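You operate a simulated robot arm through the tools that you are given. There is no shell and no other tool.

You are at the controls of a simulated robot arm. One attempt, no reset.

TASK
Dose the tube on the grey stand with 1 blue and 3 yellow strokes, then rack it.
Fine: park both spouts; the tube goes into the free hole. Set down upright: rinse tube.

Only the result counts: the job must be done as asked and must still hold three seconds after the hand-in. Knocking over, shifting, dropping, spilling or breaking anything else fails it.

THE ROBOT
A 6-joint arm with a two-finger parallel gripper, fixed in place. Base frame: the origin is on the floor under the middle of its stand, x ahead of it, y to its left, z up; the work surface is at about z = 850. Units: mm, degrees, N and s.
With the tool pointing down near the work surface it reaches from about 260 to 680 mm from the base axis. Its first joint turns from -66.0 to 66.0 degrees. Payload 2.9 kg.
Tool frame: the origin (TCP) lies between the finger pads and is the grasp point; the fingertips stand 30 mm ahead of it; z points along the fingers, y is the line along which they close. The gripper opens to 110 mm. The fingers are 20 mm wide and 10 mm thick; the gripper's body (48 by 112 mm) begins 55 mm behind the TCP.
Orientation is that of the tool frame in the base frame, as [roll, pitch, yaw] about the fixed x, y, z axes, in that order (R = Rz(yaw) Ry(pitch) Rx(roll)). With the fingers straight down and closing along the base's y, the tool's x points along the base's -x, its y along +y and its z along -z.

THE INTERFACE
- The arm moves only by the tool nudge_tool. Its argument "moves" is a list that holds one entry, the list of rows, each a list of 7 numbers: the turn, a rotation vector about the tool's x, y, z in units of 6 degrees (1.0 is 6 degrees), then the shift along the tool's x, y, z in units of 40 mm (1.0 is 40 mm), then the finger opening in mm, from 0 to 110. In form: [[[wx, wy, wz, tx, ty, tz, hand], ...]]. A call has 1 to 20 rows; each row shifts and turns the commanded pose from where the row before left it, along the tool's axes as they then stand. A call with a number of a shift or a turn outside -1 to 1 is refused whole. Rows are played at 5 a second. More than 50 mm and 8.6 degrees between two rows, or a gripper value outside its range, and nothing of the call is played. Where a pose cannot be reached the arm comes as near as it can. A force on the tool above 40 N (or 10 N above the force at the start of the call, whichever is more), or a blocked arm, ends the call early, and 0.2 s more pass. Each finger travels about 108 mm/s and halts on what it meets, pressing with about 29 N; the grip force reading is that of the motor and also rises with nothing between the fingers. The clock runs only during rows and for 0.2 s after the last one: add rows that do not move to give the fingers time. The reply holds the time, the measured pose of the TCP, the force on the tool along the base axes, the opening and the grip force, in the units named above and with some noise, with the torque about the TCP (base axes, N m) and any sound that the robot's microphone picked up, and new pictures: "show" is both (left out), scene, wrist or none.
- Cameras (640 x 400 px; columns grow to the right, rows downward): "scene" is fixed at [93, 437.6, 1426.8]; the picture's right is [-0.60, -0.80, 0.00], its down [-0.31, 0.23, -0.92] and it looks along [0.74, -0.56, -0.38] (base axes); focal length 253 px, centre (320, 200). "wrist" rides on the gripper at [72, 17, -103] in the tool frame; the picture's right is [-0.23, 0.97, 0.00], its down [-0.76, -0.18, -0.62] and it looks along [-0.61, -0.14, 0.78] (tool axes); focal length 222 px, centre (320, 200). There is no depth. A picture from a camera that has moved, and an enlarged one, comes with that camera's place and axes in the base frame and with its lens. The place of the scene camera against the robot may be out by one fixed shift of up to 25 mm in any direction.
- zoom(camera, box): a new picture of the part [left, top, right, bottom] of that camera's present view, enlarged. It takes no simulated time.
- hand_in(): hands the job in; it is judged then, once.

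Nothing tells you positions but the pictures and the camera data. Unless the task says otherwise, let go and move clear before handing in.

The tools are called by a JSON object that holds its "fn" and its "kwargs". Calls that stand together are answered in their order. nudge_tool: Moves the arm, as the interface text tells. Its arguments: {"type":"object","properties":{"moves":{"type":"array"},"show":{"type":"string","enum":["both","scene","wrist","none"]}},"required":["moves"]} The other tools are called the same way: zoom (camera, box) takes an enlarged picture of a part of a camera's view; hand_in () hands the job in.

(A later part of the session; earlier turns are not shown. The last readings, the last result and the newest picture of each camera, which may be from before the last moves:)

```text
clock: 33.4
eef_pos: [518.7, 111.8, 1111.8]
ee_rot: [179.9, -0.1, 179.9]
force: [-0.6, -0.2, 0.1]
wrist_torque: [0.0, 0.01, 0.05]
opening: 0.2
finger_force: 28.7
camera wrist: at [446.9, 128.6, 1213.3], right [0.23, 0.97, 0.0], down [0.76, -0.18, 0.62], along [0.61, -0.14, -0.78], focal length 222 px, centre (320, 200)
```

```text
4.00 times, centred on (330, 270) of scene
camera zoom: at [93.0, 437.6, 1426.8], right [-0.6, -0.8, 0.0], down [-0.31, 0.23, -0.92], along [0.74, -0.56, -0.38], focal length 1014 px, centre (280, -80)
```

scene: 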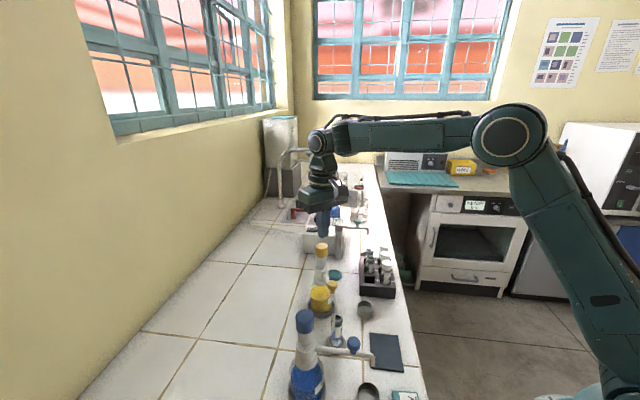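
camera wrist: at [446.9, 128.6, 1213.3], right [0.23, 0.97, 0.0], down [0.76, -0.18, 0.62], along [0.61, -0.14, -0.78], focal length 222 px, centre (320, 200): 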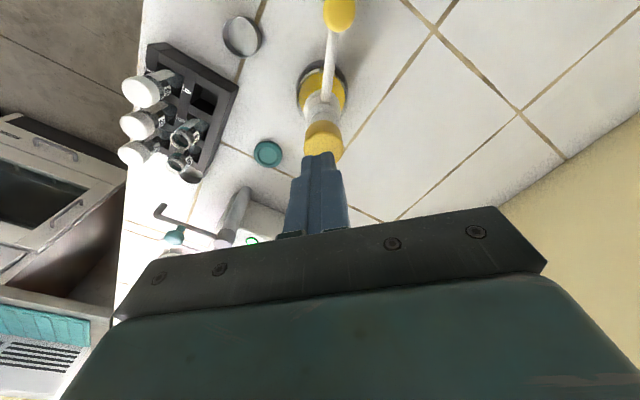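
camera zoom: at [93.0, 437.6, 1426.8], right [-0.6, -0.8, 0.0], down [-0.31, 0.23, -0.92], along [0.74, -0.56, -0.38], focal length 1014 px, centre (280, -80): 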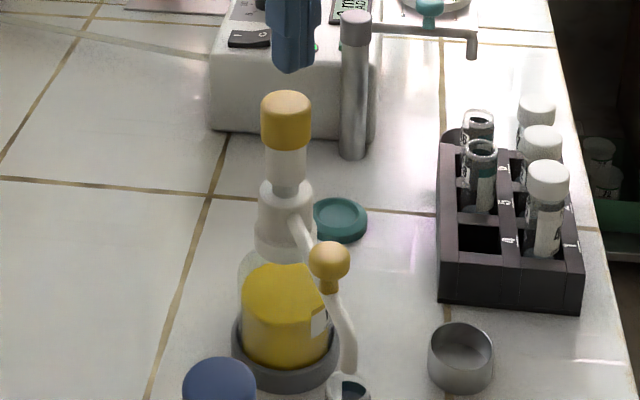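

The yellow cap centre reads (521, 114), about 2 mm from the tool. I'll re-centre and make the first yellow stroke slowly, down to the same depth that clicked on the blue pump.

{"fn": "nudge_tool", "kwargs": {"moves": [[[0, 0, 0, -0.05, 0.05, 0.3, 0], [0, 0, 0, 0, 0, 0.3, 0], [0, 0, 0, 0, 0, 0.1, 0], [0, 0, 0, 0, 0, 0.1, 0], [0, 0, 0, 0, 0, 0.1, 0], [0, 0, 0, 0, 0, 0.1, 0], [0, 0, 0, 0, 0, 0, 0]]], "show": "both"}}

{"fn": "zoom", "kwargs": {"camera": "scene", "box": [290, 230, 370, 340]}}

```text
clock: 35.0
eef_pos: [519.0, 113.3, 1072.7]
ee_rot: [179.9, 0.1, 180.0]
force: [1.4, 1.6, 5.8]
wrist_torque: [0.06, 0.03, 0.01]
opening: 0.0
finger_force: 28.3
camera wrist: at [447.2, 131.0, 1174.4], right [0.23, 0.97, 0.0], down [0.76, -0.18, 0.62], along [0.61, -0.14, -0.78], focal length 222 px, centre (320, 200)
```

scene: 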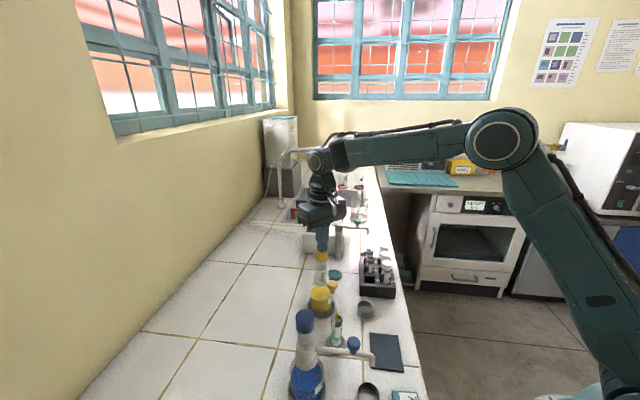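
wrist: 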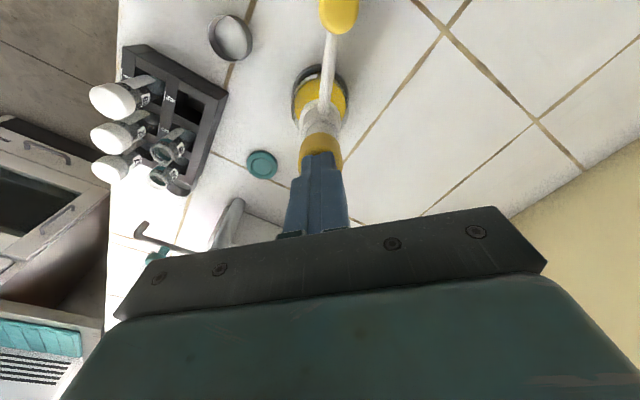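

```text
3.64 times, centred on (330, 285) of scene
camera zoom: at [93.0, 437.7, 1426.8], right [-0.6, -0.8, 0.0], down [-0.31, 0.23, -0.92], along [0.74, -0.56, -0.38], focal length 921 px, centre (284, -109)
```

zoom: 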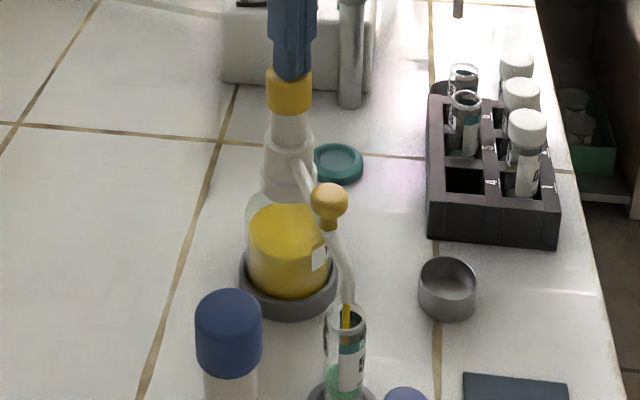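

The yellow stream is going into the tube, but there has been no click yet at z = 1072.7. I'll press a little further to finish this stroke.

{"fn": "nudge_tool", "kwargs": {"moves": [[[0, 0, 0, 0, 0, 0.07, 0], [0, 0, 0, 0, 0, 0.05, 0], [0, 0, 0, 0, 0, 0, 0]]], "show": "scene"}}

{"fn": "zoom", "kwargs": {"camera": "scene", "box": [290, 230, 370, 340]}}

```text
clock: 35.8
eef_pos: [518.2, 113.6, 1068.6]
ee_rot: [179.9, 0.0, 179.8]
force: [-1.0, -0.2, 10.3]
wrist_torque: [-0.04, 0.01, -0.01]
opening: 0.0
finger_force: 29.3
heard: click
```

scene: 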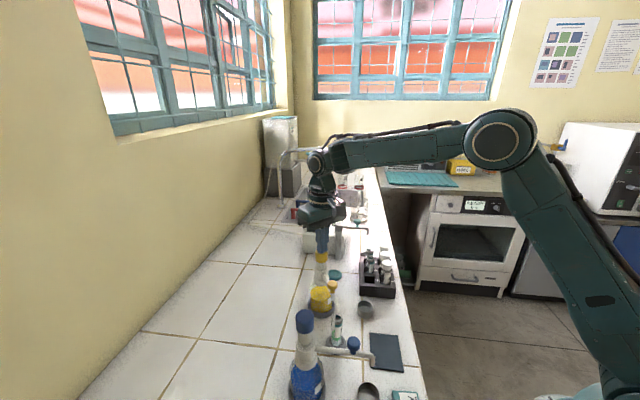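

```text
3.64 times, centred on (330, 285) of scene
camera zoom: at [92.8, 437.6, 1426.8], right [-0.6, -0.8, 0.0], down [-0.31, 0.23, -0.92], along [0.74, -0.56, -0.38], focal length 921 px, centre (284, -109)
```

zoom: 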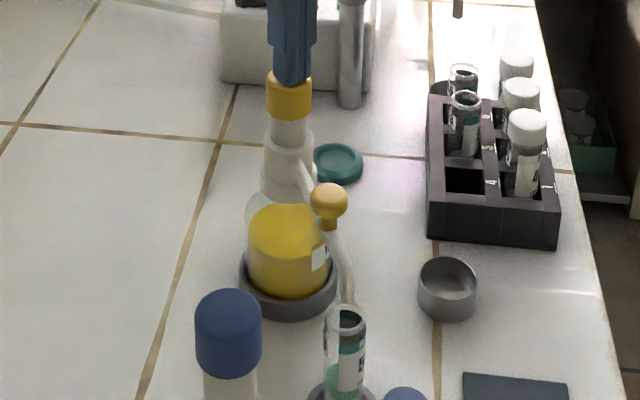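

The first yellow stroke clicked. I'll release fully before the second.

{"fn": "nudge_tool", "kwargs": {"moves": [[[0, 0, 0, 0, 0, -0.2, 0], [0, 0, 0, 0, 0, -0.3, 0], [0, 0, 0, 0, 0, -0.3, 0], [0, 0, 0, 0, 0, 0, 0], [0, 0, 0, 0, 0, 0, 0]]], "show": "both"}}

{"fn": "zoom", "kwargs": {"camera": "scene", "box": [290, 230, 370, 340]}}

{"fn": "zoom", "kwargs": {"camera": "wrist", "box": [250, 80, 410, 230]}}

```text
clock: 37.0
eef_pos: [519.5, 112.9, 1099.5]
ee_rot: [180.0, 0.0, -180.0]
force: [0.9, 0.4, -0.1]
wrist_torque: [-0.01, 0.01, -0.02]
opening: 0.1
finger_force: 29.4
camera wrist: at [447.7, 130.3, 1200.8], right [0.23, 0.97, 0.0], down [0.76, -0.18, 0.62], along [0.61, -0.14, -0.78], focal length 222 px, centre (320, 200)
```

scene: 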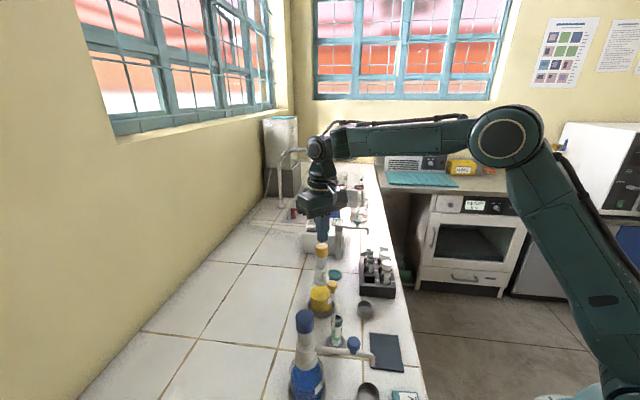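
wrist: 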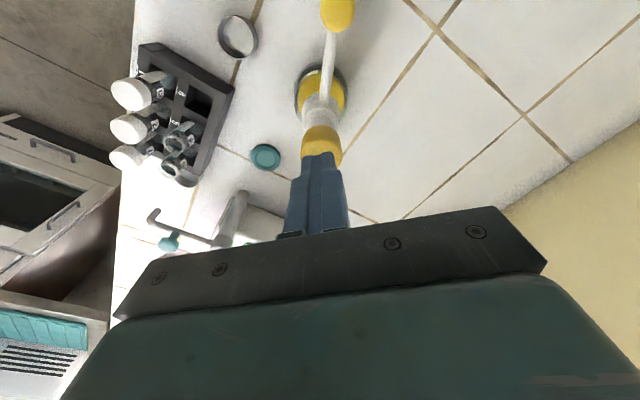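

```text
3.64 times, centred on (330, 285) of scene
camera zoom: at [93.0, 437.6, 1426.8], right [-0.6, -0.8, 0.0], down [-0.31, 0.23, -0.92], along [0.74, -0.56, -0.38], focal length 921 px, centre (284, -109)
```

zoom: 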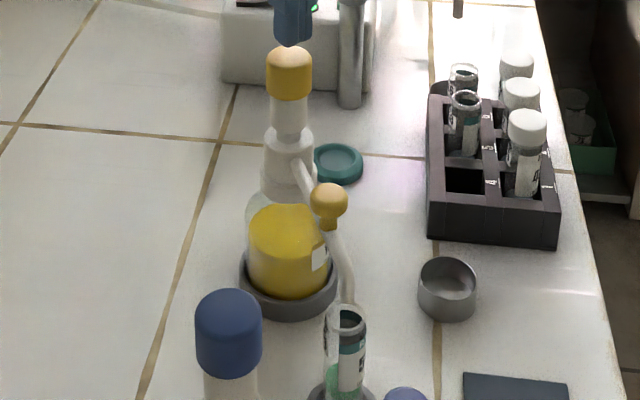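

```text
2.67 times, centred on (330, 155) of wrist
camera zoom: at [447.7, 130.3, 1200.8], right [0.23, 0.97, 0.0], down [0.76, -0.18, 0.62], along [0.61, -0.14, -0.78], focal length 592 px, centre (293, 320)
```

zoom: 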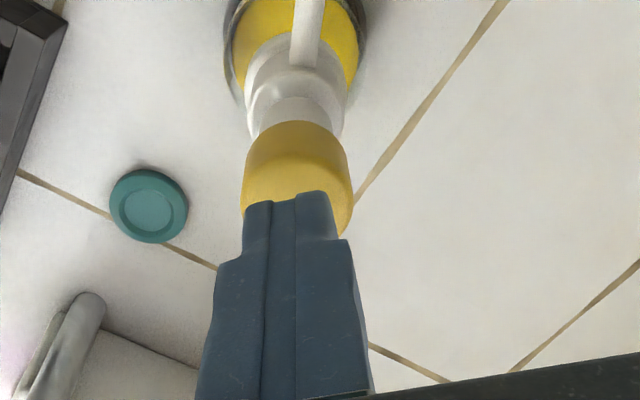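

The yellow cap has returned to full height and the spout has not moved. Second yellow stroke next, to the same depth.

{"fn": "nudge_tool", "kwargs": {"moves": [[[0, 0, 0, 0, 0, 0.3, 0], [0, 0, 0, 0, 0, 0.1, 0], [0, 0, 0, 0, 0, 0.1, 0], [0, 0, 0, 0, 0, 0.1, 0], [0, 0, 0, 0, 0, 0.1, 0], [0, 0, 0, 0, 0, 0.1, 0], [0, 0, 0, 0, 0, 0.02, 0], [0, 0, 0, 0, 0, 0, 0]]], "show": "scene"}}

{"fn": "zoom", "kwargs": {"camera": "scene", "box": [290, 230, 370, 340]}}

```text
clock: 38.8
eef_pos: [520.4, 113.9, 1068.0]
ee_rot: [179.9, 0.2, 179.9]
force: [3.3, -2.4, 19.1]
wrist_torque: [-0.06, -0.05, 0.02]
opening: 0.0
finger_force: 29.2
heard: click
```

scene: 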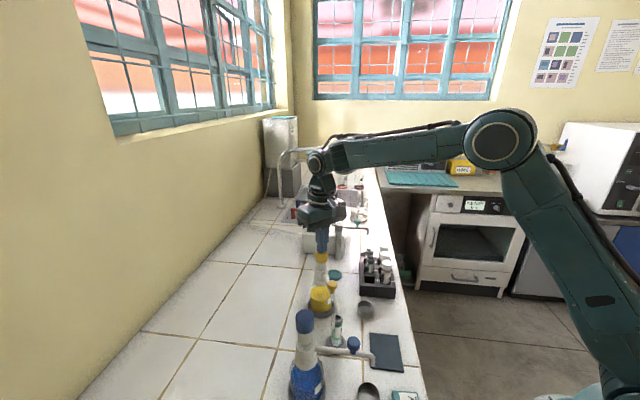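

```text
3.64 times, centred on (330, 285) of scene
camera zoom: at [92.8, 437.5, 1426.8], right [-0.6, -0.8, 0.0], down [-0.31, 0.23, -0.92], along [0.74, -0.56, -0.38], focal length 921 px, centre (284, -109)
```

zoom: 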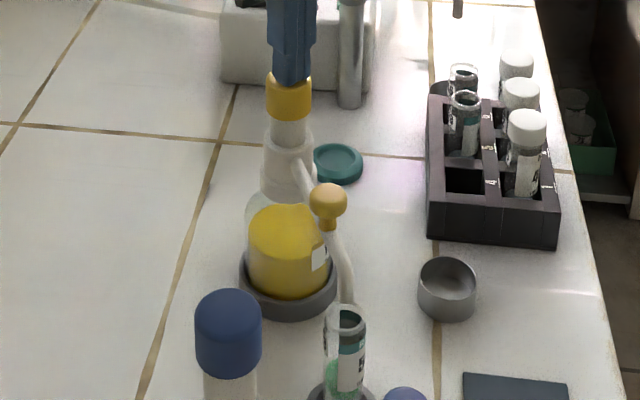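

The second yellow stroke clicked, and the firm force shows the pump reached its stop. I'll release fully.

{"fn": "nudge_tool", "kwargs": {"moves": [[[0, 0, 0, 0, 0, -0.2, 0], [0, 0, 0, 0, 0, -0.3, 0], [0, 0, 0, 0, 0, -0.32, 0], [0, 0, 0, 0, 0, 0, 0], [0, 0, 0, 0, 0, 0, 0]]], "show": "scene"}}

{"fn": "zoom", "kwargs": {"camera": "scene", "box": [290, 230, 370, 340]}}

{"fn": "zoom", "kwargs": {"camera": "scene", "box": [318, 290, 358, 350]}}

```text
clock: 40.0
eef_pos: [518.8, 113.7, 1097.8]
ee_rot: [179.9, 0.0, 179.8]
force: [0.1, -0.5, -0.4]
wrist_torque: [-0.01, 0.0, 0.01]
opening: 0.0
finger_force: 29.5
```

scene: 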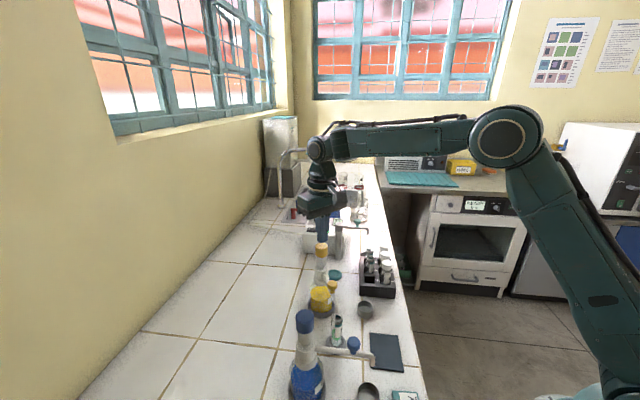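

```text
3.64 times, centred on (330, 285) of scene
camera zoom: at [93.0, 437.6, 1426.8], right [-0.6, -0.8, 0.0], down [-0.31, 0.23, -0.92], along [0.74, -0.56, -0.38], focal length 921 px, centre (284, -109)
```

zoom: 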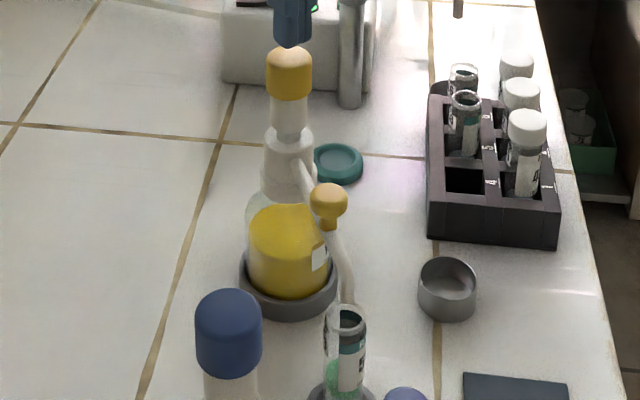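

```text
6.67 times, centred on (338, 320) of scene
camera zoom: at [93.0, 437.6, 1426.8], right [-0.6, -0.8, 0.0], down [-0.31, 0.23, -0.92], along [0.74, -0.56, -0.38], focal length 1689 px, centre (200, -600)
```

zoom: 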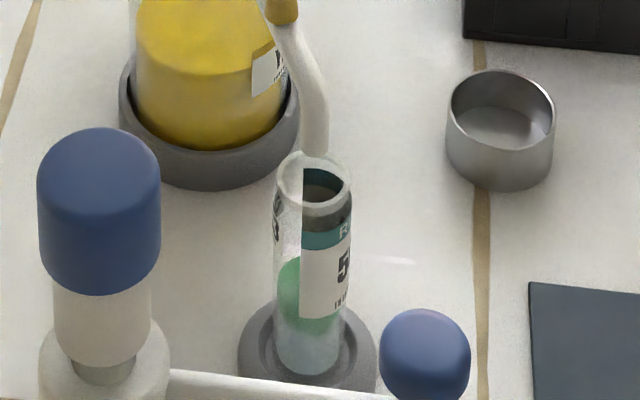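

The cap is back up and the green mix is only about halfway up the tube. Now the third and last yellow stroke.

{"fn": "nudge_tool", "kwargs": {"moves": [[[0, 0, 0, 0, 0, 0.3, 0], [0, 0, 0, 0, 0, 0.1, 0], [0, 0, 0, 0, 0, 0.1, 0], [0, 0, 0, 0, 0, 0.1, 0], [0, 0, 0, 0, 0, 0.1, 0], [0, 0, 0, 0, 0, 0.1, 0], [0, 0, 0, 0, 0, 0.02, 0], [0, 0, 0, 0, 0, 0, 0]]], "show": "scene"}}

{"fn": "zoom", "kwargs": {"camera": "scene", "box": [290, 230, 370, 340]}}

```text
clock: 41.8
eef_pos: [519.0, 113.7, 1067.6]
ee_rot: [179.9, 0.2, -180.0]
force: [0.7, -0.8, 24.2]
wrist_torque: [-0.03, 0.03, 0.05]
opening: 0.0
finger_force: 29.0
heard: click
```

scene: 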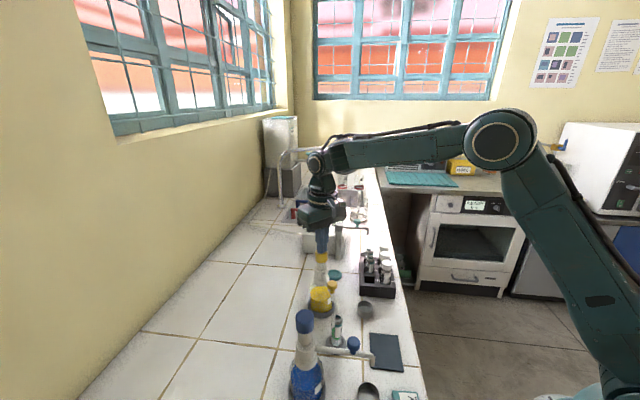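

```text
3.64 times, centred on (330, 285) of scene
camera zoom: at [92.7, 437.5, 1426.8], right [-0.6, -0.8, 0.0], down [-0.31, 0.23, -0.92], along [0.74, -0.56, -0.38], focal length 921 px, centre (284, -109)
```

zoom: 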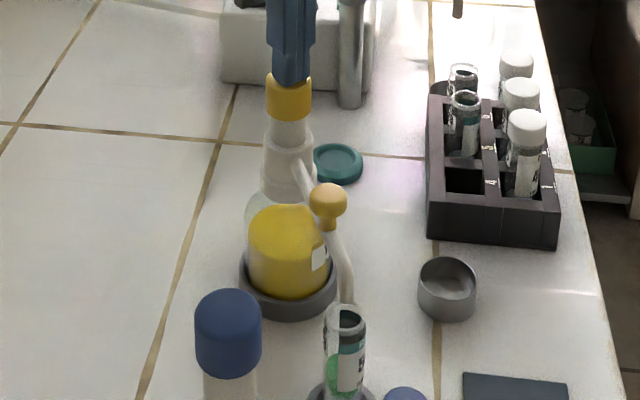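

The third yellow click is heard, so the dose is 1 blue and 3 yellow strokes. I'll rise, move to the +y side of the yellow knob, and get ready to swing that spout back to park.

{"fn": "nudge_tool", "kwargs": {"moves": [[[0, 0, 0, 0, 0, -0.2, 0], [0, 0, 0, 0, 0, -0.4, 0], [0, 0, 0, 0, 0, -0.6, 0], [0, 0, 0, 0.63, 0.57, 0, 0], [0, 0, 0, 0.63, 0.57, 0, 0], [0, 0, 0, 0.63, 0.57, 0, 0], [0, 0, 0, 0, 0, 0.6, 0], [0, 0, 0, 0, 0, 0.6, 0], [0, 0, 0, 0, 0, 0.6, 0], [0, 0, 0, 0, 0, 0.67, 0], [0, 0, 0, 0, 0, 0, 0]]], "show": "both"}}

{"fn": "zoom", "kwargs": {"camera": "wrist", "box": [200, 40, 460, 240]}}

{"fn": "zoom", "kwargs": {"camera": "scene", "box": [280, 230, 410, 350]}}

```text
clock: 44.2
eef_pos: [442.9, 184.6, 1015.7]
ee_rot: [180.0, 0.0, 180.0]
force: [-0.1, -1.6, 0.2]
wrist_torque: [0.02, 0.03, 0.02]
opening: 0.0
finger_force: 29.1
camera wrist: at [371.5, 201.5, 1117.1], right [0.23, 0.97, 0.0], down [0.76, -0.18, 0.62], along [0.61, -0.14, -0.78], focal length 222 px, centre (320, 200)
```

scene: 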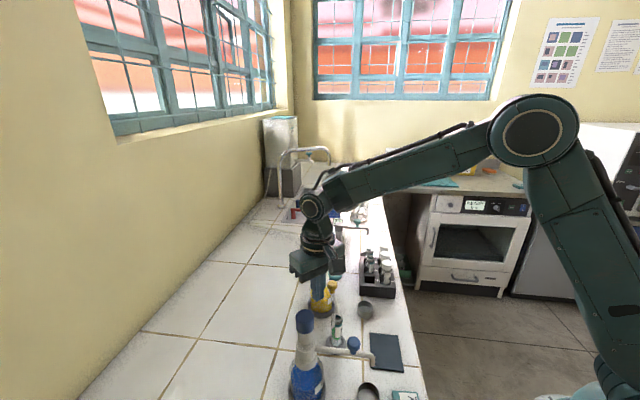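
wrist: 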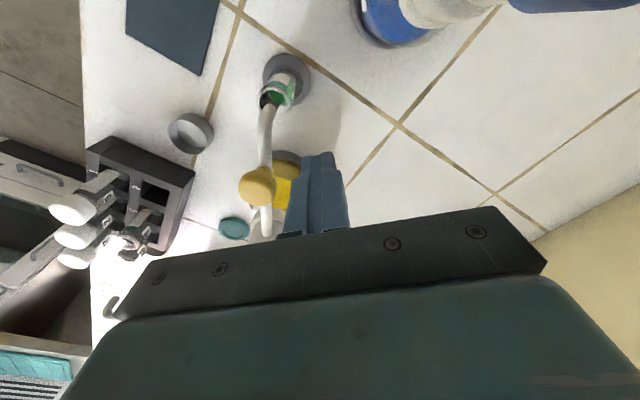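

```text
2.00 times, centred on (330, 140) of wrist
camera zoom: at [371.5, 201.5, 1117.1], right [0.23, 0.97, 0.0], down [0.76, -0.18, 0.62], along [0.61, -0.14, -0.78], focal length 444 px, centre (300, 320)
```

zoom: 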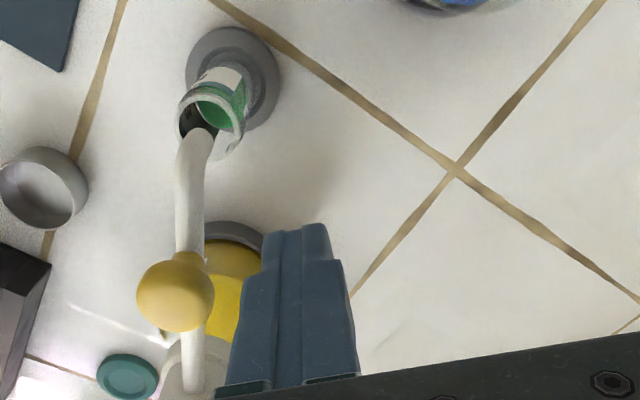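

```text
3.33 times, centred on (345, 290) of scene
camera zoom: at [93.0, 437.6, 1426.8], right [-0.6, -0.8, 0.0], down [-0.31, 0.23, -0.92], along [0.74, -0.56, -0.38], focal length 845 px, centre (237, -100)
```

zoom: 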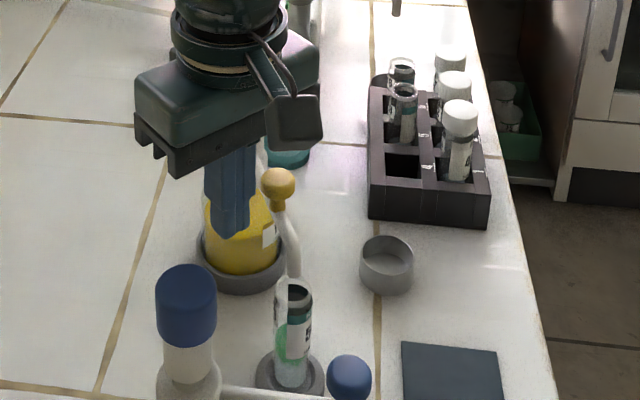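

{"fn": "nudge_tool", "kwargs": {"moves": [[[0, 0, 0, 0.03, -0.2375, 0, 0], [0, 0, 0, 0.03, -0.2375, 0, 0], [0, 0, 0, 0.06, -0.205, 0, 0], [0, 0, 0, 0.0375, -0.1825, 0, 0], [0, 0, 0, 0.0225, -0.1875, 0, 0], [0, 0, 0, 0.005, -0.1875, 0, 0], [0, 0, 0, -0.0125, -0.1875, 0, 0], [0, 0, 0, -0.0275, -0.185, 0, 0], [0, 0, 0, -0.0425, -0.15, 0, 0], [0, 0, 0, -0.03, -0.08, 0, 0], [0, 0, 0, 0, 0, 0, 0]]], "show": "both"}}

{"fn": "zoom", "kwargs": {"camera": "wrist", "box": [200, 40, 460, 240]}}

{"fn": "zoom", "kwargs": {"camera": "scene", "box": [280, 230, 410, 350]}}

```text
clock: 46.6
eef_pos: [441.3, 107.8, 1015.6]
ee_rot: [180.0, 0.1, -179.9]
force: [-0.4, -0.8, 0.0]
wrist_torque: [0.0, -0.01, -0.01]
opening: 0.0
finger_force: 29.3
camera wrist: at [369.5, 125.1, 1117.3], right [0.23, 0.97, 0.0], down [0.76, -0.18, 0.62], along [0.61, -0.14, -0.78], focal length 222 px, centre (320, 200)
```

scene: 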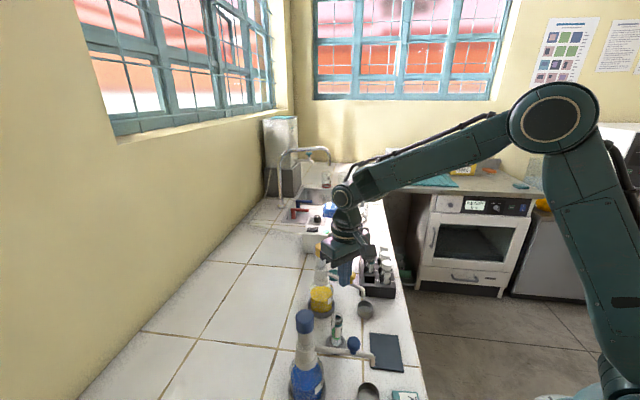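
wrist: 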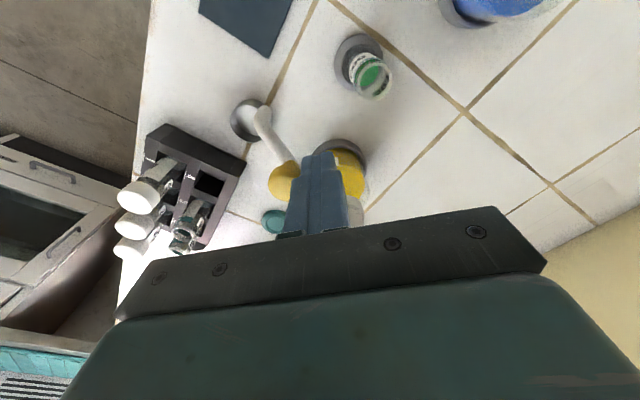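

```text
2.00 times, centred on (330, 140) of wrist
camera zoom: at [369.5, 125.1, 1117.3], right [0.23, 0.97, 0.0], down [0.76, -0.18, 0.62], along [0.61, -0.14, -0.78], focal length 444 px, centre (300, 320)
```

zoom: 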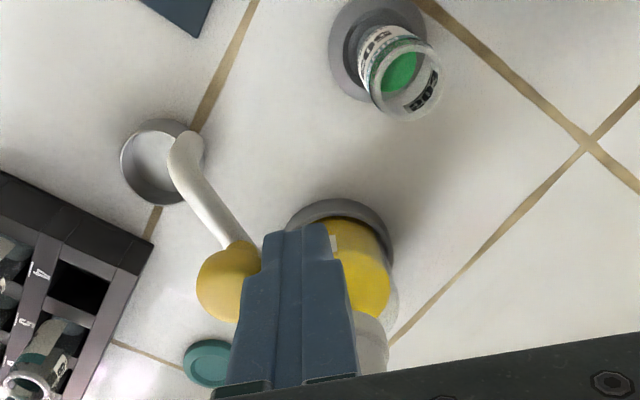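

```text
3.33 times, centred on (345, 290) of scene
camera zoom: at [93.0, 437.6, 1426.8], right [-0.6, -0.8, 0.0], down [-0.31, 0.23, -0.92], along [0.74, -0.56, -0.38], focal length 845 px, centre (237, -100)
```

zoom: 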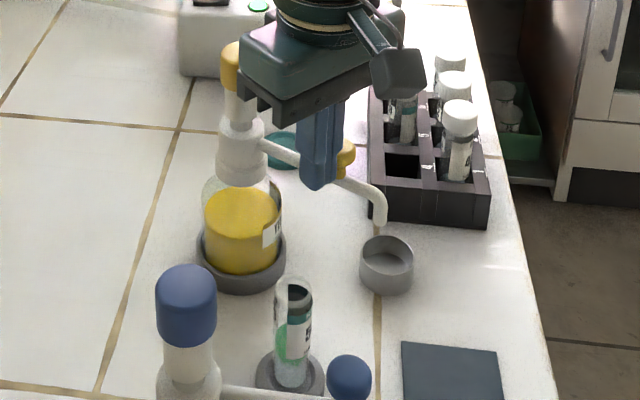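

{"fn": "nudge_tool", "kwargs": {"moves": [[[0, 0, 0, -0.02, -0.1, 0, 0], [0, 0, 0, -0.065, -0.16, 0, 0], [0, 0, 0, -0.09, -0.165, 0, 0], [0, 0, 0, -0.1025, -0.155, 0, 0], [0, 0, 0, -0.1, -0.115, 0, 0], [0, 0, 0, -0.05, -0.055, 0, 0], [0, 0, 0, 0, 0, 0, 0]]], "show": "both"}}

{"fn": "zoom", "kwargs": {"camera": "wrist", "box": [200, 40, 460, 240]}}

{"fn": "zoom", "kwargs": {"camera": "scene", "box": [280, 230, 410, 350]}}

```text
clock: 48.2
eef_pos: [457.3, 80.5, 1016.1]
ee_rot: [179.9, 0.0, 180.0]
force: [0.7, 0.2, -0.3]
wrist_torque: [0.01, 0.01, 0.01]
opening: 0.2
finger_force: 28.9
camera wrist: at [385.8, 97.1, 1117.6], right [0.23, 0.97, 0.0], down [0.76, -0.18, 0.62], along [0.61, -0.14, -0.78], focal length 222 px, centre (320, 200)
```

scene: 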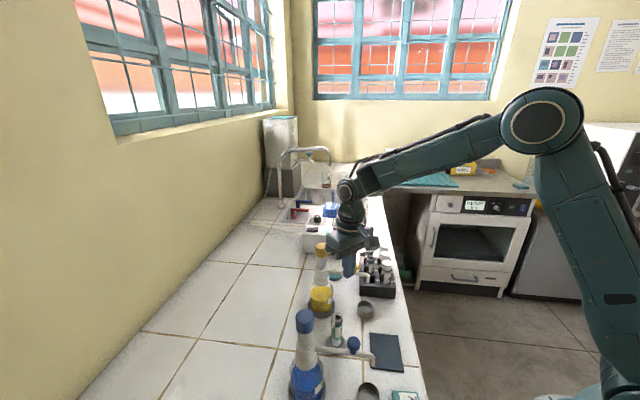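
wrist: 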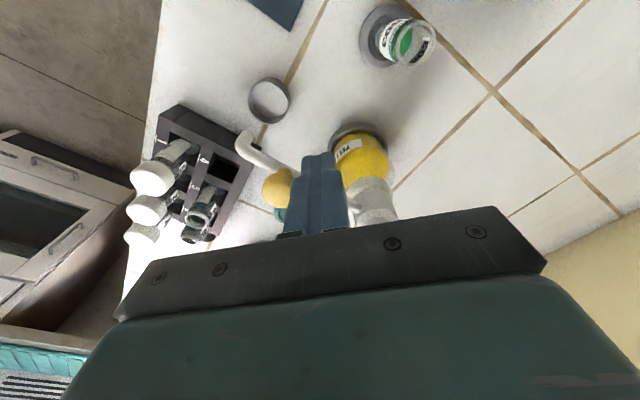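

```text
2.00 times, centred on (330, 140) of wrist
camera zoom: at [385.8, 97.1, 1117.6], right [0.23, 0.97, 0.0], down [0.76, -0.18, 0.62], along [0.61, -0.14, -0.78], focal length 444 px, centre (300, 320)
```

zoom: 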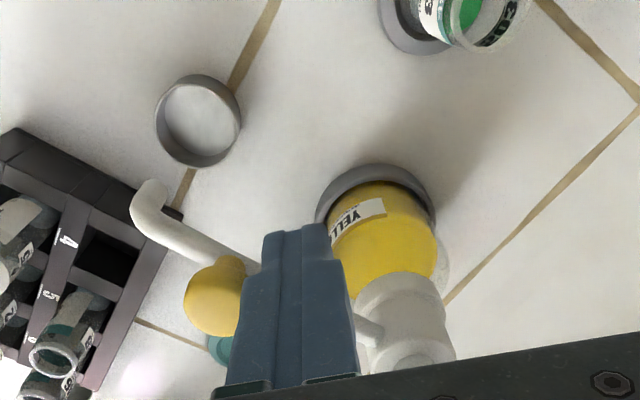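

```text
3.33 times, centred on (345, 290) of scene
camera zoom: at [93.0, 437.6, 1426.8], right [-0.6, -0.8, 0.0], down [-0.31, 0.23, -0.92], along [0.74, -0.56, -0.38], focal length 845 px, centre (237, -100)
```

zoom: 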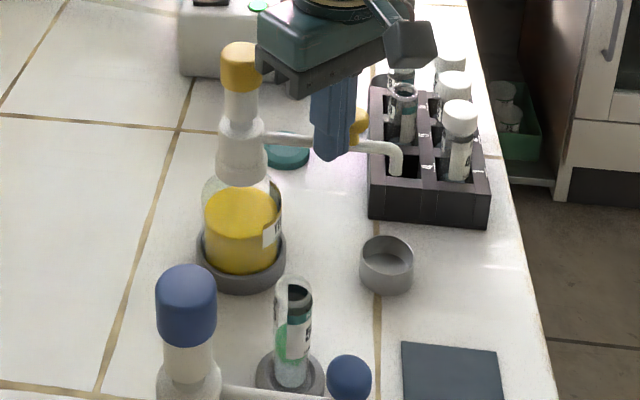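

Both spouts are back at their parked spots, matching the starting pixels. Next I'll rise clear, open the fingers, and hover above the tube at (410, 154) to line up a grasp.

{"fn": "nudge_tool", "kwargs": {"moves": [[[0, 0, 0, 0, 0.1, -0.5, 0], [0, 0, 0, 0, 0, -0.8, 0], [0, 0, 0, 0, 0, -0.8, 0], [0, 0, 0, 0.4, 0.6, 0, 20], [0, 0, 0, 0.4, 0.6, 0, 40], [0, 0, 0, 0.375, 0.55, 0, 56], [0, 0, 0, 0, 0, 0.5, 56], [0, 0, 0, 0, 0, 0.5, 56], [0, 0, 0, 0, 0, 0, 56]]], "show": "both"}}

{"fn": "zoom", "kwargs": {"camera": "wrist", "box": [220, 80, 420, 230]}}

{"fn": "zoom", "kwargs": {"camera": "scene", "box": [280, 230, 410, 370]}}

```text
clock: 50.2
eef_pos: [411.7, 151.6, 1058.8]
ee_rot: [179.8, 0.0, 180.0]
force: [-0.1, -0.5, 0.3]
wrist_torque: [-0.01, 0.0, 0.02]
opening: 56.0
finger_force: 0.0
camera wrist: at [340.7, 168.6, 1160.6], right [0.23, 0.97, 0.0], down [0.76, -0.18, 0.62], along [0.61, -0.14, -0.78], focal length 222 px, centre (320, 200)
```

scene: 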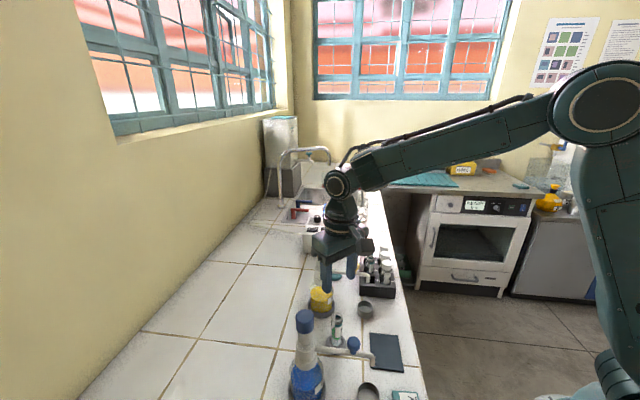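
wrist: 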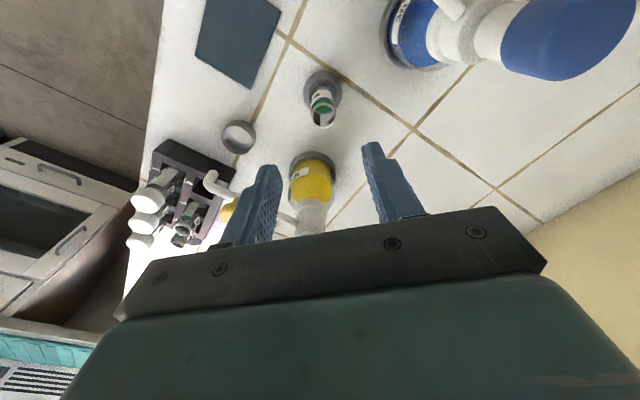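

```text
2.67 times, centred on (320, 155) of wrist
camera zoom: at [340.7, 168.6, 1160.6], right [0.23, 0.97, 0.0], down [0.76, -0.18, 0.62], along [0.61, -0.14, -0.78], focal length 592 px, centre (320, 320)
```

zoom: 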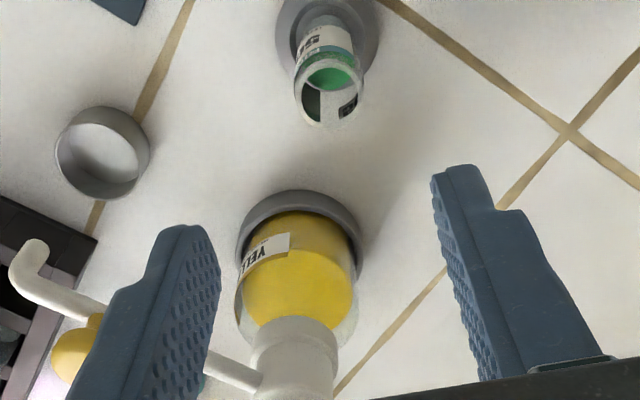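

```text
2.86 times, centred on (345, 300) of scene
camera zoom: at [93.0, 437.6, 1426.8], right [-0.6, -0.8, 0.0], down [-0.31, 0.23, -0.92], along [0.74, -0.56, -0.38], focal length 724 px, centre (249, -86)
```

zoom: 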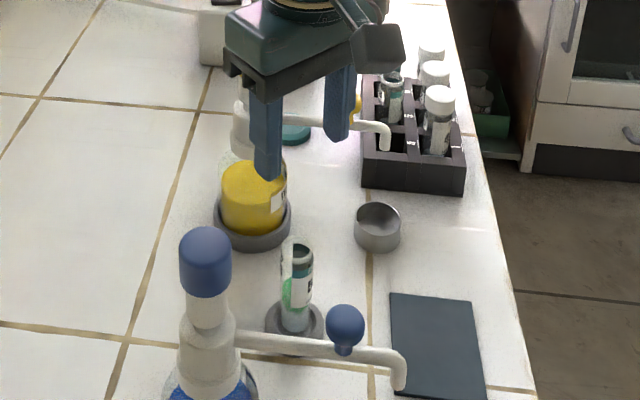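

The tube rim now reads about (409.5, 155.3), a few mm from the tool centre. I'll correct that and come down partway to check the fingers straddle it evenly.

{"fn": "nudge_tool", "kwargs": {"moves": [[[0, 0, 0, 0.05, 0.085, 0.6, 56], [0, 0, 0, 0, 0, 0.6, 56], [0, 0, 0, 0, 0, 0.5, 56], [0, 0, 0, 0, 0, 0, 56]]], "show": "both"}}

{"fn": "zoom", "kwargs": {"camera": "wrist", "box": [220, 80, 420, 230]}}

{"fn": "zoom", "kwargs": {"camera": "scene", "box": [290, 260, 390, 360]}}

```text
clock: 51.2
eef_pos: [408.5, 154.4, 989.9]
ee_rot: [-180.0, 0.0, -180.0]
force: [-0.4, 0.0, -0.3]
wrist_torque: [-0.02, 0.03, 0.01]
opening: 56.2
finger_force: 0.1
camera wrist: at [337.1, 171.3, 1091.8], right [0.23, 0.97, 0.0], down [0.76, -0.18, 0.62], along [0.61, -0.14, -0.78], focal length 222 px, centre (320, 200)
```

scene: 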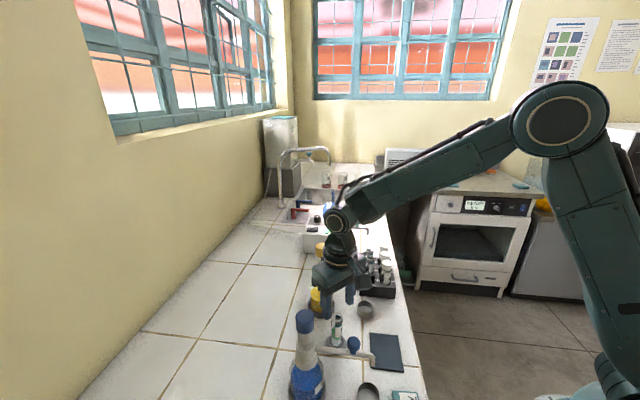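
wrist: 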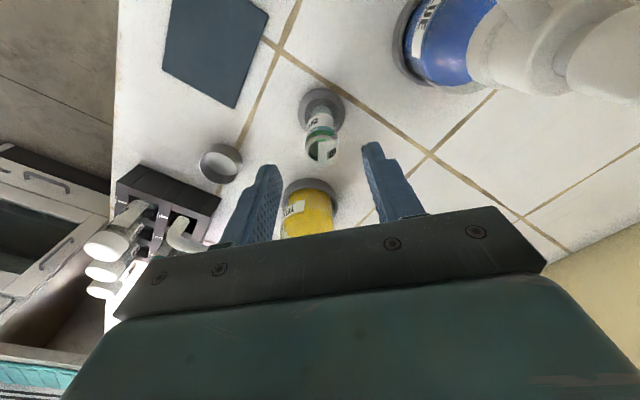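

```text
2.67 times, centred on (320, 155) of wrist
camera zoom: at [337.1, 171.3, 1091.8], right [0.23, 0.97, 0.0], down [0.76, -0.18, 0.62], along [0.61, -0.14, -0.78], focal length 592 px, centre (320, 320)
```

zoom: 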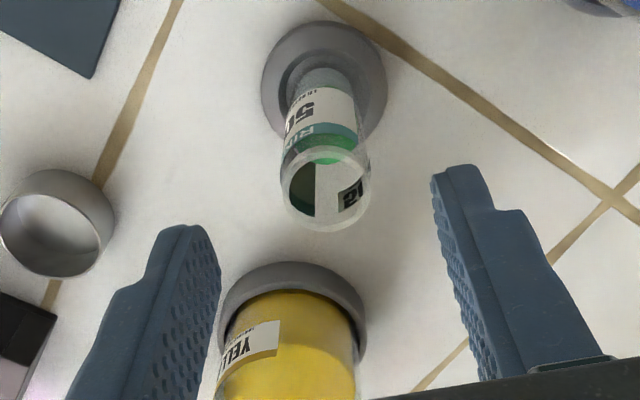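

```text
4.00 times, centred on (340, 310) of scene
camera zoom: at [93.0, 437.6, 1426.8], right [-0.6, -0.8, 0.0], down [-0.31, 0.23, -0.92], along [0.74, -0.56, -0.38], focal length 1014 px, centre (240, -240)
```

zoom: 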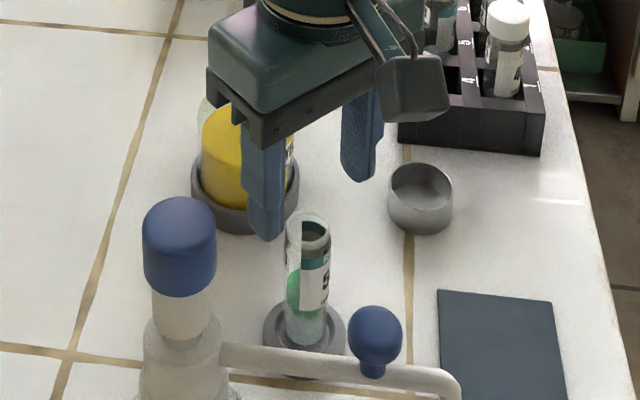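

The tube is well centred between the open fingers. I'll lower to grasp height (TCP about 926) with the fingers still open.

{"fn": "nudge_tool", "kwargs": {"moves": [[[0, 0, 0, -0.02, 0.025, 0.5, 56], [0, 0, 0, 0, 0, 0.5, 56], [0, 0, 0, 0, 0, 0.4, 56], [0, 0, 0, 0, 0, 0.2, 56], [0, 0, 0, 0, 0, 0, 46], [0, 0, 0, 0, 0, 0, 40]]], "show": "both"}}

{"fn": "zoom", "kwargs": {"camera": "wrist", "box": [220, 80, 420, 230]}}

{"fn": "zoom", "kwargs": {"camera": "scene", "box": [290, 260, 390, 360]}}

```text
clock: 52.6
eef_pos: [408.9, 158.2, 925.2]
ee_rot: [-180.0, 0.0, 180.0]
force: [-0.6, 0.4, 0.6]
wrist_torque: [0.0, -0.03, 0.01]
opening: 39.8
finger_force: 0.0
camera wrist: at [337.2, 174.3, 1028.0], right [0.23, 0.97, 0.0], down [0.76, -0.18, 0.62], along [0.61, -0.14, -0.78], focal length 222 px, centre (320, 200)
```

scene: 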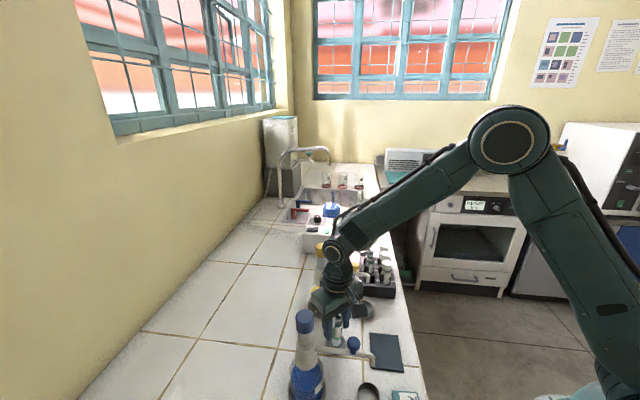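
wrist: 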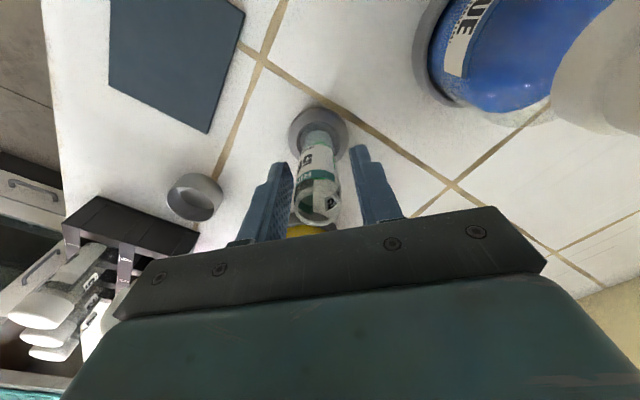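

```text
2.67 times, centred on (320, 155) of wrist
camera zoom: at [337.2, 174.3, 1028.0], right [0.23, 0.97, 0.0], down [0.76, -0.18, 0.62], along [0.61, -0.14, -0.78], focal length 592 px, centre (320, 320)
```

zoom: 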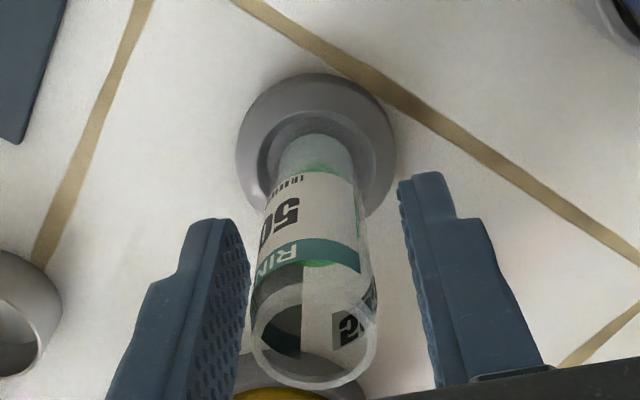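

```text
4.00 times, centred on (340, 310) of scene
camera zoom: at [93.0, 437.6, 1426.8], right [-0.6, -0.8, 0.0], down [-0.31, 0.23, -0.92], along [0.74, -0.56, -0.38], focal length 1014 px, centre (240, -240)
```

zoom: 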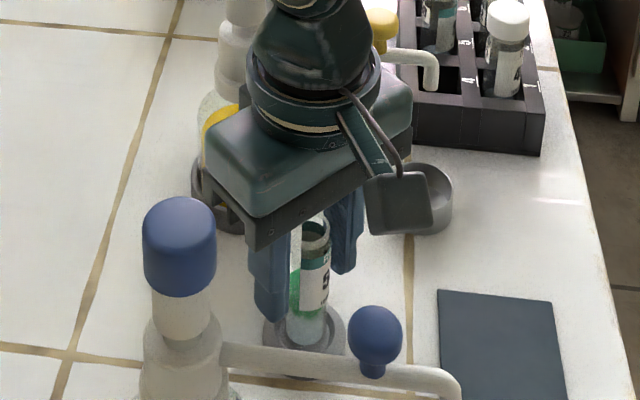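

The tube sits about 1.5–2 mm toward -y of centre. I'll nudge over and close the fingers gradually onto it.

{"fn": "nudge_tool", "kwargs": {"moves": [[[0, 0, 0, 0, -0.045, 0, 38], [0, 0, 0, 0, 0, 0, 34], [0, 0, 0, 0, 0, 0, 30], [0, 0, 0, 0, 0, 0, 27], [0, 0, 0, 0, 0, 0, 24], [0, 0, 0, 0, 0, 0, 15], [0, 0, 0, 0, 0, 0, 10], [0, 0, 0, 0, 0, 0, 10]]], "show": "both"}}

{"fn": "zoom", "kwargs": {"camera": "wrist", "box": [220, 80, 420, 230]}}

{"fn": "zoom", "kwargs": {"camera": "scene", "box": [290, 260, 390, 360]}}

```text
clock: 54.4
eef_pos: [409.4, 155.5, 926.0]
ee_rot: [179.9, 0.0, -180.0]
force: [-0.3, 0.7, 0.4]
wrist_torque: [-0.01, 0.0, 0.02]
opening: 24.4
finger_force: 28.9
camera wrist: at [338.1, 172.9, 1028.2], right [0.23, 0.97, 0.0], down [0.76, -0.18, 0.62], along [0.61, -0.14, -0.78], focal length 222 px, centre (320, 200)
```

scene: 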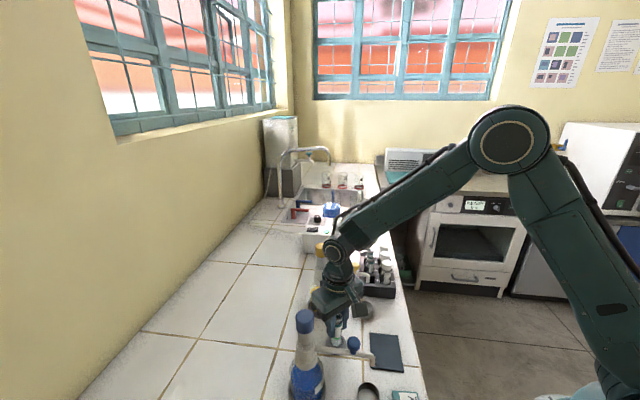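
wrist: 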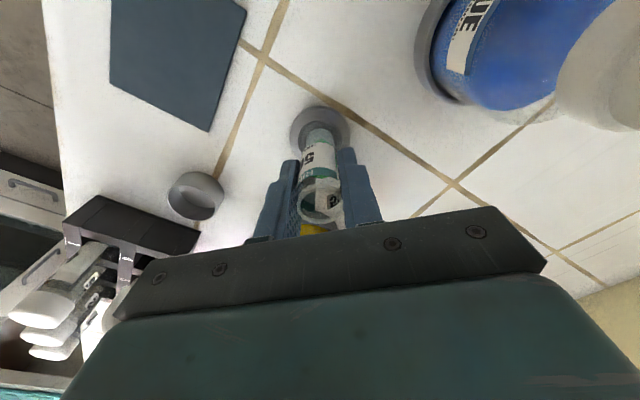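

```text
2.67 times, centred on (320, 155) of wrist
camera zoom: at [338.1, 172.9, 1028.2], right [0.23, 0.97, 0.0], down [0.76, -0.18, 0.62], along [0.61, -0.14, -0.78], focal length 592 px, centre (320, 320)
```

zoom: 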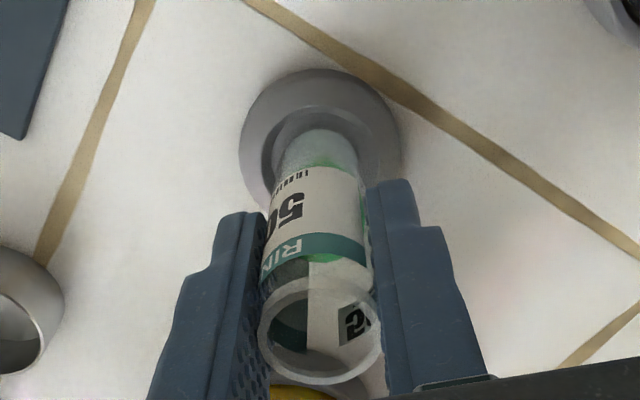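

```text
4.00 times, centred on (340, 310) of scene
camera zoom: at [93.0, 437.6, 1426.8], right [-0.6, -0.8, 0.0], down [-0.31, 0.23, -0.92], along [0.74, -0.56, -0.38], focal length 1014 px, centre (240, -240)
```

zoom: 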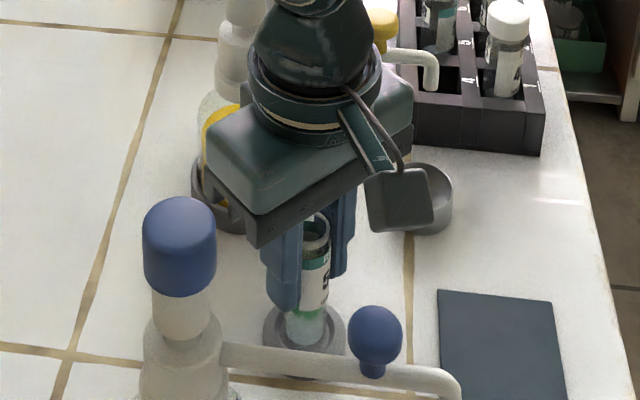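

The tube is held firmly at an opening of 24.4 mm. I'll lift it straight up, gently, and check that the stand stays put.

{"fn": "nudge_tool", "kwargs": {"moves": [[[0, 0, 0, 0, 0, -0.1, 10], [0, 0, 0, 0, 0, -0.2, 10], [0, 0, 0, 0, 0, -0.3, 10], [0, 0, 0, 0, 0, -0.4, 10], [0, 0, 0, 0, 0, -0.4, 10], [0, 0, 0, 0, 0, -0.4, 10], [0, 0, 0, 0, 0, -0.2, 10], [0, 0, 0, 0, 0, 0, 10]]], "show": "both"}}

{"fn": "zoom", "kwargs": {"camera": "wrist", "box": [220, 60, 420, 230]}}

{"fn": "zoom", "kwargs": {"camera": "scene", "box": [280, 230, 410, 360]}}

```text
clock: 56.2
eef_pos: [410.7, 154.8, 1007.5]
ee_rot: [179.8, 0.0, 180.0]
force: [0.1, 0.6, -0.9]
wrist_torque: [0.0, -0.01, 0.03]
opening: 24.7
finger_force: 29.1
camera wrist: at [338.5, 172.4, 1108.7], right [0.23, 0.97, 0.0], down [0.76, -0.18, 0.62], along [0.61, -0.14, -0.78], focal length 222 px, centre (320, 200)
```

scene: 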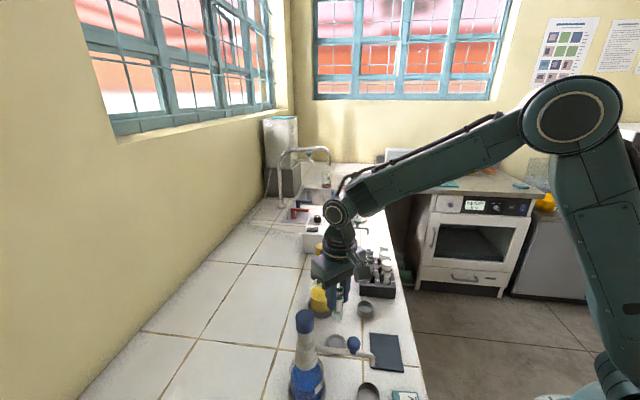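
wrist: 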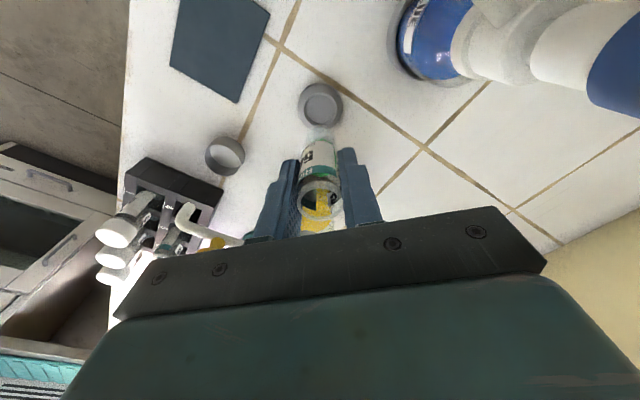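

```text
2.35 times, centred on (320, 145) of wrist
camera zoom: at [338.5, 172.4, 1108.7], right [0.23, 0.97, 0.0], down [0.76, -0.18, 0.62], along [0.61, -0.14, -0.78], focal length 523 px, centre (320, 329)
```

zoom: 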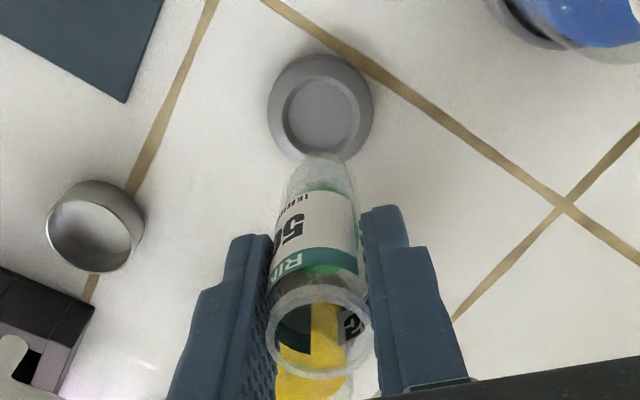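

```text
3.08 times, centred on (345, 295) of scene
camera zoom: at [93.0, 437.6, 1426.8], right [-0.6, -0.8, 0.0], down [-0.31, 0.23, -0.92], along [0.74, -0.56, -0.38], focal length 780 px, centre (243, -92)
```

zoom: 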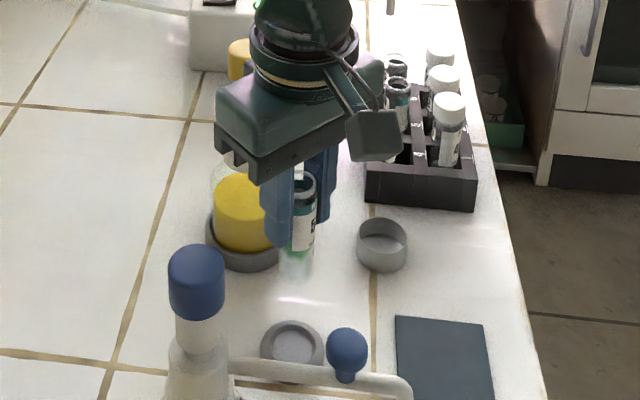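

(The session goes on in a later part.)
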